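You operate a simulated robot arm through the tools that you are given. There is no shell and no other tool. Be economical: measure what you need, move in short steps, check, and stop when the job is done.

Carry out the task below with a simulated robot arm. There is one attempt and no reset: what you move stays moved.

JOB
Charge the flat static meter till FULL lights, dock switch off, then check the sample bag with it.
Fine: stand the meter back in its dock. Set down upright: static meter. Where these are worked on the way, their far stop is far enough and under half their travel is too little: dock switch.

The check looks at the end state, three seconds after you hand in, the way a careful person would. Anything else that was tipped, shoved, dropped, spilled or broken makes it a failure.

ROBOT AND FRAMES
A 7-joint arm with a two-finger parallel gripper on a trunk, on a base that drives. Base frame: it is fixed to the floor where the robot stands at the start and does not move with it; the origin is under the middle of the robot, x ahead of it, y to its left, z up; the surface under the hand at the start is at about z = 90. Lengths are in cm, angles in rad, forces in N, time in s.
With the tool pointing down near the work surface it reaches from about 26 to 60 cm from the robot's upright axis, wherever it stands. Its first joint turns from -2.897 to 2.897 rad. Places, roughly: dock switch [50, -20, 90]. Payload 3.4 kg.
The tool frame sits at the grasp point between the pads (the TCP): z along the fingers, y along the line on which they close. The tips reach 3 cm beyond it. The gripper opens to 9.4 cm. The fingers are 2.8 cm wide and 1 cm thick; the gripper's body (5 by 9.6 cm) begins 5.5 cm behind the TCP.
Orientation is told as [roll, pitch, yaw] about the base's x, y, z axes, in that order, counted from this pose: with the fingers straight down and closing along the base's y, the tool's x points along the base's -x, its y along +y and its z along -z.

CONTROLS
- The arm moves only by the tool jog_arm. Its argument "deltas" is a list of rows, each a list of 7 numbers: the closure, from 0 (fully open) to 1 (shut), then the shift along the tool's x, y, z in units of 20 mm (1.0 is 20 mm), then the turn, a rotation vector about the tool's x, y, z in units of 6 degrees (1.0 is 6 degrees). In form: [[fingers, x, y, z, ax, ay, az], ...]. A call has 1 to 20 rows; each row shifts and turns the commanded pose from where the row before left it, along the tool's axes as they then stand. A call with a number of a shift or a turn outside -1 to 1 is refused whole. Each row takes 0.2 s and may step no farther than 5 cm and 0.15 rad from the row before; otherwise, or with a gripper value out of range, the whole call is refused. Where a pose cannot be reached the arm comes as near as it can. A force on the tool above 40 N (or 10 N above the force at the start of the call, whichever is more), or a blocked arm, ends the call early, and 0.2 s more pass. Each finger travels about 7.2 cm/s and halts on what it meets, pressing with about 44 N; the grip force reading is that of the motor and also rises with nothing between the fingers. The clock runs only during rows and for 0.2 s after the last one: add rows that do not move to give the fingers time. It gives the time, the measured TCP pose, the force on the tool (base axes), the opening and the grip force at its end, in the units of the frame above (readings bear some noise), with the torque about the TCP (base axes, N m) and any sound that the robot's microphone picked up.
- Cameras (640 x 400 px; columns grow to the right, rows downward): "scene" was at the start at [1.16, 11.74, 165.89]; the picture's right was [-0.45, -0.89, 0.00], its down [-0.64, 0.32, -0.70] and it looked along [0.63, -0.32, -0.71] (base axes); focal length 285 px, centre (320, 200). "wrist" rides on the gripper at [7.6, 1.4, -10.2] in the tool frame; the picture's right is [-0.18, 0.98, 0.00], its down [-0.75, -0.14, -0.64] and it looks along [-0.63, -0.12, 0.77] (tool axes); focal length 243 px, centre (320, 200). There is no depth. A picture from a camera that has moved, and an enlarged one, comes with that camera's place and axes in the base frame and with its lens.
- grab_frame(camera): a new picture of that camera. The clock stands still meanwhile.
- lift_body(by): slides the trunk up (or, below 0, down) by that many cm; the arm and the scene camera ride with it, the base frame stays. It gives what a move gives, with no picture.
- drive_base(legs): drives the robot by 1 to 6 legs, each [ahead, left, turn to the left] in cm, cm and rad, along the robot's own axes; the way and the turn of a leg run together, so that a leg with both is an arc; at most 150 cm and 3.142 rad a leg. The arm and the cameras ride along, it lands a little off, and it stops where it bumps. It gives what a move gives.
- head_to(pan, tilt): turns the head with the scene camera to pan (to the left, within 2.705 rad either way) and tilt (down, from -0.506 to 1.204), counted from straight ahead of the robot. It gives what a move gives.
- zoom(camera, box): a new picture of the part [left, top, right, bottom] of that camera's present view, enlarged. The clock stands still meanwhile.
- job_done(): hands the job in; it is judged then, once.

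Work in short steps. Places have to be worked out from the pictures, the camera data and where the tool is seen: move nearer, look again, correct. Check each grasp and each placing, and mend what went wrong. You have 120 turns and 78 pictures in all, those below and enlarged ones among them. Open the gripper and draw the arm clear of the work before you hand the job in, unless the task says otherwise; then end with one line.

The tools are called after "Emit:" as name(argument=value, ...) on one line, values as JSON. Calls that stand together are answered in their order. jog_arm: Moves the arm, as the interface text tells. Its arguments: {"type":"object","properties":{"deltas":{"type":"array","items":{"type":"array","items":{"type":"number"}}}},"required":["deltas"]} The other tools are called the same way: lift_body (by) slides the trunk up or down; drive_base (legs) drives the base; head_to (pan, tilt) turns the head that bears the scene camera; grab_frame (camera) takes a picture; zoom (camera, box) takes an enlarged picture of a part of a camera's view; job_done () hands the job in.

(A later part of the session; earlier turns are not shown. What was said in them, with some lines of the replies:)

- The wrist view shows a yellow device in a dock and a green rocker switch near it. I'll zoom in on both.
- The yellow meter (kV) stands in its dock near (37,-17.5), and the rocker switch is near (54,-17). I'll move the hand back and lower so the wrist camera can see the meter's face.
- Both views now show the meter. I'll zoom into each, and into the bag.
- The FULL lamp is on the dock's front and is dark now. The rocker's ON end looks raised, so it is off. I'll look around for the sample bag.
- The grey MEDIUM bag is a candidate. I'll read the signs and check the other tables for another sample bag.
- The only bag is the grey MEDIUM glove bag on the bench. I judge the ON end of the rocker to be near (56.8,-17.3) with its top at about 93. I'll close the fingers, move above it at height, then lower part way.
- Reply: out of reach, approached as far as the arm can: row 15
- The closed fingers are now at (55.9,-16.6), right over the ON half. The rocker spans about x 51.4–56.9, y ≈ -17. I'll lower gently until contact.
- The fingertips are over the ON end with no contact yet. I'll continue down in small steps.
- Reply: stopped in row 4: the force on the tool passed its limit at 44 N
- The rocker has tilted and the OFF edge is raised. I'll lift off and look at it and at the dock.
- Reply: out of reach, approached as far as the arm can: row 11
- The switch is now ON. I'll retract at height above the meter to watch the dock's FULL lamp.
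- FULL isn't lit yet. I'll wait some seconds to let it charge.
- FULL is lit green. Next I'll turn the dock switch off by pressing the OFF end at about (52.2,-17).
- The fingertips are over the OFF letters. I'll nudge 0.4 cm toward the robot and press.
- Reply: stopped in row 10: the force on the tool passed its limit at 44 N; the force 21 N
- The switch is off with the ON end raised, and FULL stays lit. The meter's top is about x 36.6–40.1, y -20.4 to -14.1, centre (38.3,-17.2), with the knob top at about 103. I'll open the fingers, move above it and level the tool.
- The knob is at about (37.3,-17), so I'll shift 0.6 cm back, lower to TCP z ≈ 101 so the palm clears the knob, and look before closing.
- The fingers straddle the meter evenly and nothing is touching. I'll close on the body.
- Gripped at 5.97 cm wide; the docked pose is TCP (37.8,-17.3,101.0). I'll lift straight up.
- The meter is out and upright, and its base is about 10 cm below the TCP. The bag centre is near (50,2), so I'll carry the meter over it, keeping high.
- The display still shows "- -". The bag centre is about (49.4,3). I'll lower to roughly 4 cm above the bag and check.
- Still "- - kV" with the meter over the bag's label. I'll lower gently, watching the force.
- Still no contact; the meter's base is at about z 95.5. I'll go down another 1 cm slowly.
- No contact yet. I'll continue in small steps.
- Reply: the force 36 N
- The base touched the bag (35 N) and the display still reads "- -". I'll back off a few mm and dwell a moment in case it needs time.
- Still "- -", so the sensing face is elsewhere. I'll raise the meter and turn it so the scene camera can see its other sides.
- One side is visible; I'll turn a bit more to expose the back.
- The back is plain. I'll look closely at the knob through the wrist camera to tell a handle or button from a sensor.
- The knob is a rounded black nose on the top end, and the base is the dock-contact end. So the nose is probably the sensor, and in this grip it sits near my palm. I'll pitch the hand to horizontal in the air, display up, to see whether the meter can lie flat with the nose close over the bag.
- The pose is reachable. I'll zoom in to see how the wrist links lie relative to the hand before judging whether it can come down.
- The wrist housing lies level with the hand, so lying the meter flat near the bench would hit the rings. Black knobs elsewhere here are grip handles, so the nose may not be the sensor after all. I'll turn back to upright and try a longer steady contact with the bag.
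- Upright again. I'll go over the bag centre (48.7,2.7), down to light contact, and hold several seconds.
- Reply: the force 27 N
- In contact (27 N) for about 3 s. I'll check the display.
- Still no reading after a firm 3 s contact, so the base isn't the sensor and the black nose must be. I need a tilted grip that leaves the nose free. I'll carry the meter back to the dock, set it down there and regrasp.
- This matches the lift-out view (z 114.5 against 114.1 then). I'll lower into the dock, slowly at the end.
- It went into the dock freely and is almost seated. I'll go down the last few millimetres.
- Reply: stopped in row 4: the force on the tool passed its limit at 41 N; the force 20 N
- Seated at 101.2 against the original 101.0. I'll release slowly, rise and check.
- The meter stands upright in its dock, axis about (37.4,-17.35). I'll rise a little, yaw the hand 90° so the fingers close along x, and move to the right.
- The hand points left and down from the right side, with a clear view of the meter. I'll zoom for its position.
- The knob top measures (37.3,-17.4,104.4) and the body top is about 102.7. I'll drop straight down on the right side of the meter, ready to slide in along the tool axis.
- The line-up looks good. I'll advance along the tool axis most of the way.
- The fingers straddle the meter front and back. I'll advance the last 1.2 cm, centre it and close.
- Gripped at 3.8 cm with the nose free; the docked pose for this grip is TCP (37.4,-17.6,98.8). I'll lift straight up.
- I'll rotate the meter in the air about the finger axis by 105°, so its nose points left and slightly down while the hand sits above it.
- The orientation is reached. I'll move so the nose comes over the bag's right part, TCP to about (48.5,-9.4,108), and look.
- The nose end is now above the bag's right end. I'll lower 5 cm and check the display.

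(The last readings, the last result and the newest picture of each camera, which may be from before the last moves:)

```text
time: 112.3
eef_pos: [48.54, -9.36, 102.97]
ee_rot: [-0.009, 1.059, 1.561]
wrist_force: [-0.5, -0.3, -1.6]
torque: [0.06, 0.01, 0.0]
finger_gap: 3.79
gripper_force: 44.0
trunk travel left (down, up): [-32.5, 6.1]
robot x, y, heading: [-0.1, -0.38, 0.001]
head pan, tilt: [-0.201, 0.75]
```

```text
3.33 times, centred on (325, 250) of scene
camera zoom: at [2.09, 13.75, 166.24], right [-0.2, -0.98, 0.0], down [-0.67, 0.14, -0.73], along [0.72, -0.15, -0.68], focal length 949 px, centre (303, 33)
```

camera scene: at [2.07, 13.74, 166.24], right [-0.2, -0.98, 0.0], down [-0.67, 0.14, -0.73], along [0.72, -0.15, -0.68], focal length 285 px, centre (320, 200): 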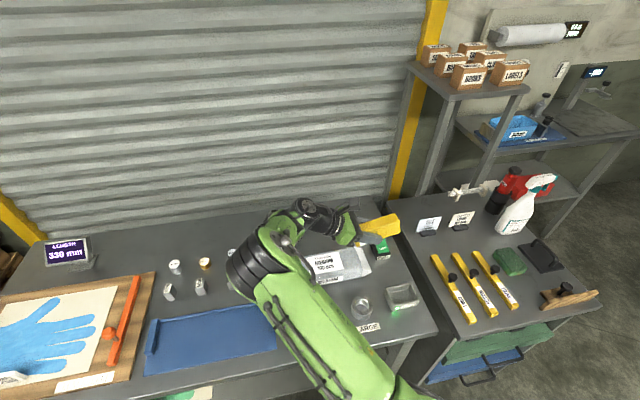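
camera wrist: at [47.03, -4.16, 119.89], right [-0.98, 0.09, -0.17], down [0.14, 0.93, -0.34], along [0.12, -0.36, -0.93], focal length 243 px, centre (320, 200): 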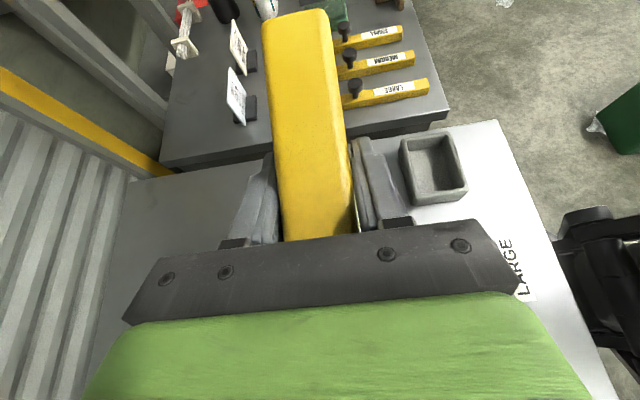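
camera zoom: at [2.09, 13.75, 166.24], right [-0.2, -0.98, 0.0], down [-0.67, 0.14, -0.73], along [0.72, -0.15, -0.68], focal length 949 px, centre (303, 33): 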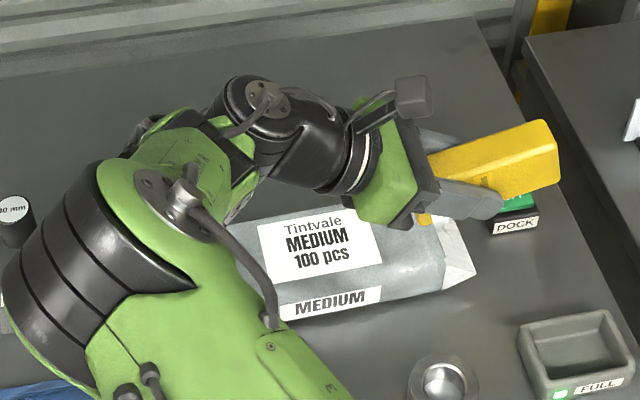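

My hand hides the display here. I'll lower 3 cm more, so the nose is within about 2 cm of the bag, and dwell.

Emit:
jog_arm(deltas=[[1, -0.33, 0, 0.19, 0, 0, 0], [1, -0.33, 0, 0.19, 0, 0, 0], [1, -0.33, 0, 0.19, 0, 0, 0], [1, -0.22, 0, 0.12, 0, 0, 0], [1, -0.09, 0, 0.05, 0, 0, 0], [1, 0, 0, 0, 0, 0, 0], [1, 0, 0, 0, 0, 0, 0], [1, 0, 0, 0, 0, 0, 0], [1, 0, 0, 0, 0, 0, 0], [1, 0, 0, 0, 0, 0, 0], [1, 0, 0, 0, 0, 0, 0], [1, 0, 0, 0, 0, 0, 0], [1, 0, 0, 0, 0, 0, 0], [1, 0, 0, 0, 0, 0, 0], [1, 0, 0, 0, 0, 0, 0], [1, 0, 0, 0, 0, 0, 0]])

Emit:
zoom(camera="scene", box=[320, 200, 420, 300])

```text
time: 115.7
eef_pos: [48.58, -9.41, 100.08]
ee_rot: [-0.011, 1.058, 1.562]
wrist_force: [0.2, -0.2, -1.8]
torque: [0.07, -0.02, -0.03]
finger_gap: 3.77
gripper_force: 43.7
trunk travel left (down, up): [-32.5, 6.1]
robot x, y, heading: [0.02, -0.03, 0.002]
head pan, tilt: [-0.201, 0.75]
```

```text
4.00 times, centred on (370, 250) of scene
camera zoom: at [2.08, 13.74, 166.24], right [-0.2, -0.98, 0.0], down [-0.67, 0.14, -0.73], along [0.72, -0.15, -0.68], focal length 1139 px, centre (120, 0)
```

zoom: 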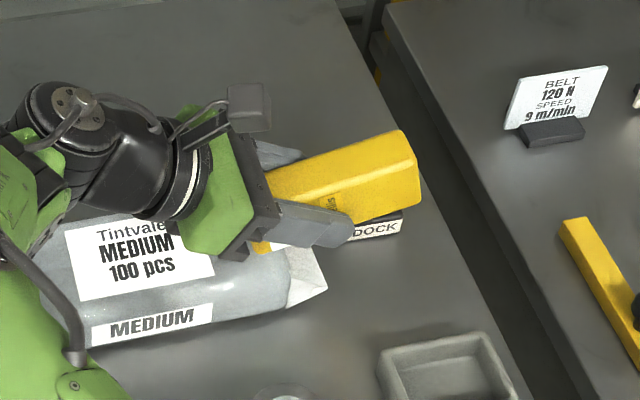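

The nose axis is still about 3.5 cm over the bag. I'll raise 1 cm, tilt 15° more to aim the nose down and shift 2 cm right so the body's corner clears the bag end.

Emit:
jog_arm(deltas=[[1, 0.44, 0, -0.25, 0, 0, 0], [1, 0, 0, 0, 0, 1, 0], [1, 0, 0, 0, 0, 1, 0], [1, 0, 0, 0, 0, 0.5, 0], [1, 0.13, 0, 0.49, 0, 0, 0], [1, 0.12, 0, 0.48, 0, 0, 0], [1, 0, 0, 0, 0, 0, 0]])

Emit:
zoom(camera="scene", box=[230, 180, 420, 310])

```text
time: 117.3
eef_pos: [48.55, -11.46, 101.14]
ee_rot: [-0.02, 1.319, 1.55]
wrist_force: [-0.2, -0.6, -2.9]
torque: [0.06, -0.04, -0.01]
finger_gap: 3.79
gripper_force: 43.8
trunk travel left (down, up): [-32.5, 6.1]
robot x, y, heading: [0.3, -0.14, 0.003]
head pan, tilt: [-0.201, 0.75]
```

```text
3.08 times, centred on (325, 245) of scene
camera zoom: at [2.08, 13.76, 166.24], right [-0.2, -0.98, 0.0], down [-0.67, 0.14, -0.73], along [0.72, -0.15, -0.68], focal length 876 px, centre (305, 62)
```

zoom: 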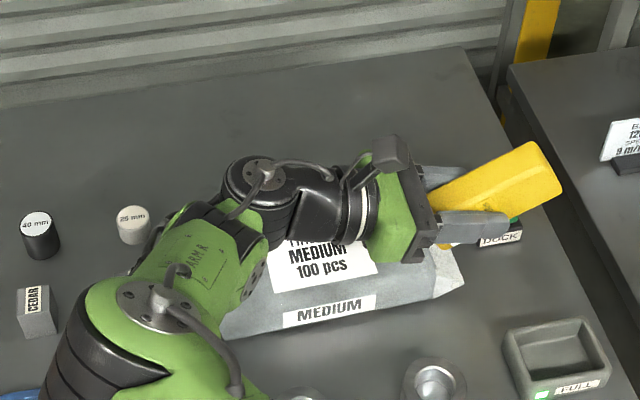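

There is clearance under the wrist. I'll lower 1.8 cm slowly and dwell.

Emit:
jog_arm(deltas=[[1, -0.24, 0, 0.06, 0, 0, 0], [1, -0.24, 0, 0.06, 0, 0, 0], [1, -0.2, 0, 0.05, 0, 0, 0], [1, -0.2, 0, 0.05, 0, 0, 0], [1, 0, 0, 0, 0, 0, 0], [1, 0, 0, 0, 0, 0, 0], [1, 0, 0, 0, 0, 0, 0], [1, 0, 0, 0, 0, 0, 0], [1, 0, 0, 0, 0, 0, 0], [1, 0, 0, 0, 0, 0, 0], [1, 0, 0, 0, 0, 0, 0], [1, 0, 0, 0, 0, 0, 0], [1, 0, 0, 0, 0, 0, 0], [1, 0, 0, 0, 0, 0, 0], [1, 0, 0, 0, 0, 0, 0], [1, 0, 0, 0, 0, 0, 0], [1, 0, 0, 0, 0, 0, 0]])

Emit:
zoom(camera="scene", box=[340, 220, 410, 290])

```text
time: 120.9
eef_pos: [48.45, -11.4, 99.22]
ee_rot: [-0.022, 1.319, 1.55]
wrist_force: [0.2, -2.2, 2.2]
torque: [0.02, 0.11, 0.04]
finger_gap: 3.77
gripper_force: 44.5
trunk travel left (down, up): [-32.5, 6.1]
robot x, y, heading: [0.02, -0.09, 0.001]
head pan, tilt: [-0.201, 0.75]
```

```text
5.71 times, centred on (375, 255) of scene
camera zoom: at [2.01, 13.7, 166.24], right [-0.2, -0.98, 0.0], down [-0.67, 0.14, -0.73], along [0.72, -0.15, -0.68], focal length 1626 px, centre (6, -114)
```

zoom: 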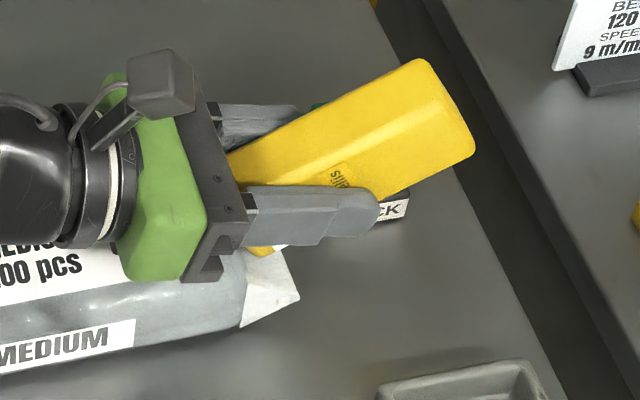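

There is a slight touch (about 4 N), so the nose is at the bag. I'll raise it and rotate back upright to read the display.

Emit:
jog_arm(deltas=[[1, 0.5, 0, -0.13, 0, 0, 0], [1, 0.9, 0, -0.23, 0, 0, 0], [1, 0.9, 0, -0.23, 0, 0, 0], [1, 0.9, 0, -0.23, 0, 0, 0], [1, 0.9, 0, -0.23, 0, 0, 0], [1, 0.9, 0, -0.23, 0, 0, 0], [1, 0.9, 0, -0.23, 0, 0, 0], [1, 0.9, 0, -0.23, 0, 0, 0], [1, 0.9, 0, -0.23, 0, 0, 0], [1, 0.9, 0, -0.23, 0, 0, 0]])

Emit:
jog_arm(deltas=[[1, 0, 0, 0, 0, -1, 0], [1, 0, 0, 0, 0, -1, 0], [1, 0, 0, 0, 0, -1, 0], [1, 0, 0, 0, 0, -1, 0], [1, 0, 0, 0, 0, -1, 0], [1, 0, 0, 0, 0, -1, 0], [1, 0, 0, 0, 0, -1, 0], [1, 0, 0, 0, 0, -1, 0], [1, 0, 0, 0, 0, -1, 0], [1, 0, 0, 0, 0, -1, 0], [1, 0, 0, 0, 0, -1, 0], [1, 0, 0, 0, 0, -1, 0], [1, 0, 0, 0, 0, -1, 0], [1, 0, 0, 0, 0, -1, 0], [1, 0, 0, 0, 0, -1, 0], [1, 0, 0, 0, 0, -1, 0], [1, 0, 0, 0, 0, -1, 0], [1, 0, 0, 0, 0, -1, 0], [1, 0, 0, 0, 0, -1, 0], [1, 0, 0, 0, 0, -1, 0]])

Emit:
zoom(camera="scene", box=[340, 170, 440, 270])

```text
time: 123.1
eef_pos: [48.4, -11.5, 117.08]
ee_rot: [-0.019, 1.319, 1.554]
wrist_force: [0.2, 0.1, -1.2]
torque: [0.06, -0.01, -0.01]
finger_gap: 3.77
gripper_force: 43.6
trunk travel left (down, up): [-32.5, 6.1]
robot x, y, heading: [0.01, 0.16, 0.001]
head pan, tilt: [-0.201, 0.75]
```

```text
time: 127.3
eef_pos: [48.65, -11.53, 117.12]
ee_rot: [-0.008, -0.776, 1.576]
wrist_force: [0.0, -0.3, -1.7]
torque: [0.0, -0.02, 0.01]
finger_gap: 3.79
gripper_force: 44.5
trunk travel left (down, up): [-32.5, 6.1]
robot x, y, heading: [0.13, 0.32, 0.002]
head pan, tilt: [-0.201, 0.75]
```

```text
4.00 times, centred on (390, 220) of scene
camera zoom: at [2.1, 13.65, 166.25], right [-0.2, -0.98, 0.0], down [-0.67, 0.14, -0.73], along [0.72, -0.15, -0.68], focal length 1139 px, centre (40, 120)
```

zoom: 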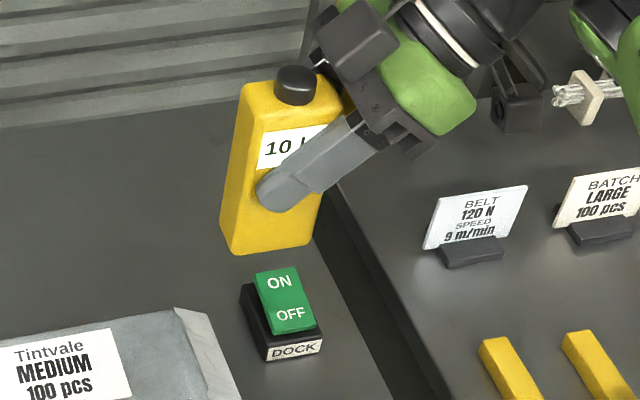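

The display reads "10 kV", so the check worked. Now I'll return the meter above the dock, TCP (37.4,-17.55).

Emit:
jog_arm(deltas=[[1, 0.3, 0.8, -0.3, 0, 0, 0], [1, 0.3, 0.8, -0.3, 0, 0, 0], [1, 0.3, 0.8, -0.3, 0, 0, 0], [1, 0.3, 0.8, -0.3, 0, 0, 0], [1, 0.3, 0.8, -0.3, 0, 0, 0], [1, 0.3, 0.8, -0.3, 0, 0, 0], [1, 0.34, 0.83, -0.31, 0, 0, 0], [1, 0, 0, 0, 0, 0, 0]])

Emit:
zoom(camera="scene", box=[360, 200, 480, 330])

```text
time: 129.1
eef_pos: [37.08, -17.42, 117.0]
ee_rot: [-0.008, -0.774, 1.576]
wrist_force: [-0.1, 0.3, -1.4]
torque: [-0.02, -0.02, 0.01]
finger_gap: 3.78
gripper_force: 43.7
trunk travel left (down, up): [-32.5, 6.1]
robot x, y, heading: [0.17, 0.42, -0.003]
head pan, tilt: [-0.201, 0.75]
```

```text
3.08 times, centred on (420, 265) of scene
camera zoom: at [2.12, 13.75, 166.24], right [-0.2, -0.98, 0.0], down [-0.67, 0.14, -0.73], along [0.72, -0.15, -0.68], focal length 876 px, centre (12, 0)
```

zoom: 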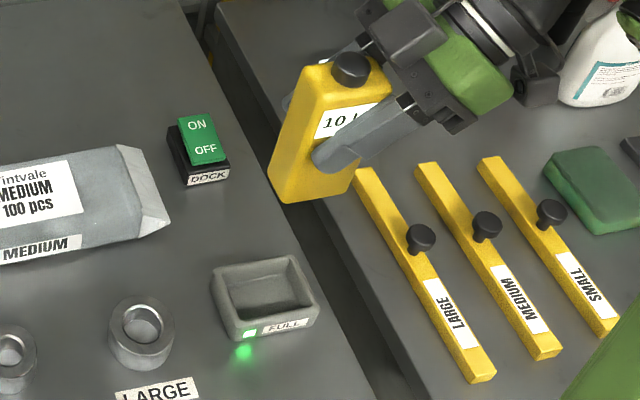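

I'll descend to just above the rim and check alignment.

Emit:
jog_arm(deltas=[[1, 0.9, -0.13, 0.9, 0, 0, 0], [1, 0.9, 0, 0.91, 0, 0, 0], [1, 0.9, 0, 0.92, 0, 0, 0], [1, 0.9, 0, 0.92, 0, 0, 0], [1, 0.75, 0, 0.77, 0, 0, 0], [1, 0, 0, 0, 0, 0, 0]])

Emit:
zoom(camera="scene", box=[370, 220, 480, 320])

```text
time: 130.5
eef_pos: [37.6, -17.45, 104.64]
ee_rot: [-0.007, -0.775, 1.577]
wrist_force: [-0.1, 0.3, -2.1]
torque: [0.02, -0.03, -0.01]
finger_gap: 3.77
gripper_force: 44.2
trunk travel left (down, up): [-32.5, 6.1]
robot x, y, heading: [-0.42, 0.11, 0.0]
head pan, tilt: [-0.201, 0.75]
```

```text
4.00 times, centred on (425, 270) of scene
camera zoom: at [2.04, 13.74, 166.24], right [-0.2, -0.98, 0.0], down [-0.67, 0.14, -0.73], along [0.72, -0.15, -0.68], focal length 1139 px, centre (-100, -80)
```

zoom: 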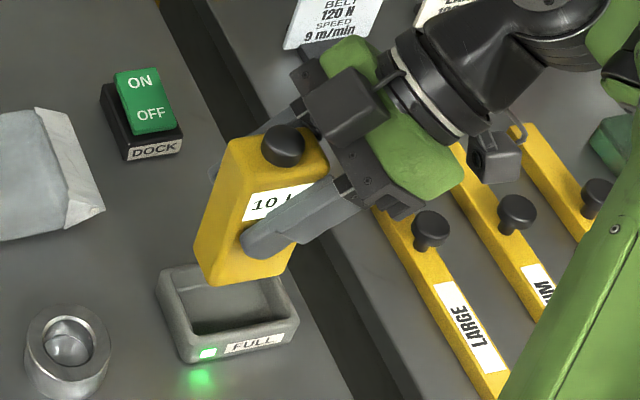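

Aligned above the pocket. I'll lower slowly, watching for side forces.

Emit:
jog_arm(deltas=[[1, 0.4, 0.05, 0.4, 0, 0, 0], [1, 0.4, 0, 0.41, 0, 0, 0], [1, 0.35, 0, 0.36, 0, 0, 0], [1, 0.3, 0, 0.3, 0, 0, 0], [1, 0.2, 0, 0.2, 0, 0, 0], [1, 0.15, 0, 0.15, 0, 0, 0], [1, 0, 0, 0, 0, 0, 0]])

```text
time: 132.1
eef_pos: [37.49, -17.41, 99.4]
ee_rot: [-0.007, -0.774, 1.578]
wrist_force: [0.4, 1.1, -2.8]
torque: [-0.03, -0.02, -0.01]
finger_gap: 3.79
gripper_force: 43.7
trunk travel left (down, up): [-32.5, 6.1]
robot x, y, heading: [-0.22, 0.15, -0.0]
head pan, tilt: [-0.201, 0.75]
```

No side force and it is nearly seated. I'll lower the last few millimetres.

Emit:
jog_arm(deltas=[[1, 0.08, 0, 0.08, 0, 0, 0], [1, 0.06, 0, 0.06, 0, 0, 0], [1, 0.05, 0, 0.05, 0, 0, 0], [1, 0, 0, 0, 0, 0, 0]])

Emit:
zoom(camera="scene", box=[370, 220, 480, 320])

```text
time: 133.1
eef_pos: [37.43, -17.44, 98.97]
ee_rot: [-0.006, -0.778, 1.578]
wrist_force: [0.3, 0.3, -1.5]
torque: [0.04, 0.0, -0.01]
finger_gap: 3.8
gripper_force: 44.1
trunk travel left (down, up): [-32.5, 6.1]
robot x, y, heading: [0.27, 0.03, 0.0]
head pan, tilt: [-0.201, 0.75]
```

```text
4.00 times, centred on (425, 270) of scene
camera zoom: at [2.07, 13.72, 166.24], right [-0.2, -0.98, 0.0], down [-0.67, 0.14, -0.73], along [0.72, -0.15, -0.68], focal length 1139 px, centre (-100, -80)
```

zoom: 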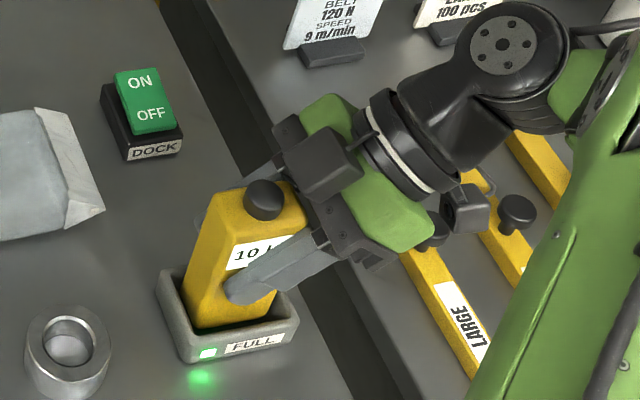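

In the pocket with no contact yet. I'll go down in 1 mm steps until it rests.

Emit:
jog_arm(deltas=[[1, 0.04, 0, 0.04, 0, 0, 0], [1, 0.04, 0, 0.04, 0, 0, 0], [1, 0.03, 0, 0.03, 0, 0, 0], [1, 0, 0, 0, 0, 0, 0]])

```text
time: 134.1
eef_pos: [37.51, -17.59, 98.84]
ee_rot: [-0.015, -0.774, 1.582]
wrist_force: [3.0, -3.3, 26.9]
torque: [-0.6, 0.25, 0.03]
finger_gap: 3.8
gripper_force: 44.0
trunk travel left (down, up): [-32.5, 6.1]
robot x, y, heading: [0.08, 0.26, -0.002]
head pan, tilt: [-0.201, 0.75]
```

Seated (27 N, z 98.84, the same as at pickup). I'll ease off slightly, open and back out along the tool axis.

Emit:
jog_arm(deltas=[[1, -0.04, 0, -0.04, 0, 0, 0], [0.5, 0, 0, 0, 0, 0, 0], [0.3, 0, 0, 0, 0, 0, 0], [0, 0, 0, 0, 0, 0, 0], [0, 0, 0, 0, 0, 0, 0], [0, 0, 0, 0, 0, 0, 0], [0, 0, 0, -0.4, 0, 0, 0], [0, 0, 0, -0.8, 0, 0, 0], [0, 0, 0, -0.8, 0, 0, 0], [0, 0, 0, -0.8, 0, 0, 0], [0, 0, 0, -0.8, 0, 0, 0], [0, 0, 0, -0.8, 0, 0, 0], [0, 0, 0, -0.8, 0, 0, 0], [0, 0, 0, -0.8, 0, 0, 0], [0, -0.6, 0, -0.6, 0, 0, 0], [0, -0.8, 0, -0.8, 0, 0, 0], [0, -0.8, 0, -0.8, 0, 0, 0], [0, -0.8, 0, -0.8, 0, 0, 0], [0, -0.8, 0, -0.8, 0, 0, 0]])

Emit:
grab_frame(camera="scene")

Emit:
zoom(camera="scene", box=[270, 210, 450, 330])

```text
time: 138.1
eef_pos: [37.29, -25.81, 118.11]
ee_rot: [-0.007, -0.776, 1.573]
wrist_force: [-0.2, -0.6, -0.2]
torque: [0.03, 0.01, 0.01]
finger_gap: 9.4
gripper_force: 0.1
trunk travel left (down, up): [-32.5, 6.1]
robot x, y, heading: [-0.01, 0.1, -0.003]
head pan, tilt: [-0.201, 0.75]
```

```text
8 pictures are left
camera scene: at [2.04, 13.76, 166.24], right [-0.2, -0.98, 0.0], down [-0.67, 0.14, -0.73], along [0.72, -0.15, -0.68], focal length 285 px, centre (320, 200)
```

scene: 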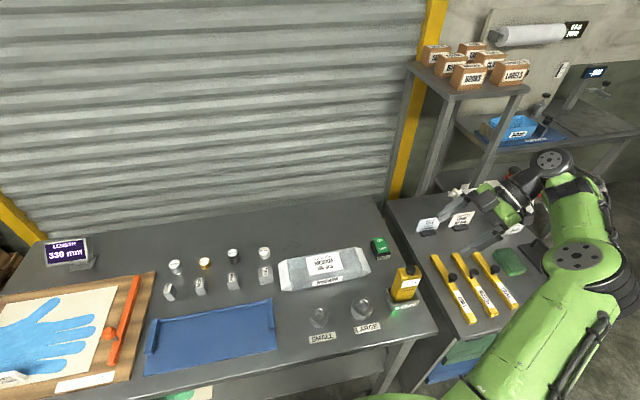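

```text
3.33 times, centred on (360, 270) of scene
camera zoom: at [2.04, 13.76, 166.24], right [-0.2, -0.98, 0.0], down [-0.67, 0.14, -0.73], along [0.72, -0.15, -0.68], focal length 949 px, centre (187, -33)
```

zoom: 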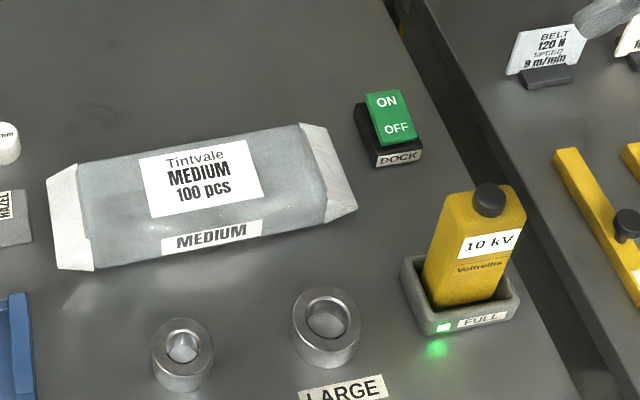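

The meter stands upright in its dock reading 10 kV, FULL is lit, the switch is off, the bag hasn't moved, and the open hand is clear. I'll hand in.

Emit:
job_done()

```text
The job is handed in.
```

I charged the static meter until FULL lit, switched the dock off, checked the MEDIUM bag (it read 10 kV), and stood the meter back upright in its dock.
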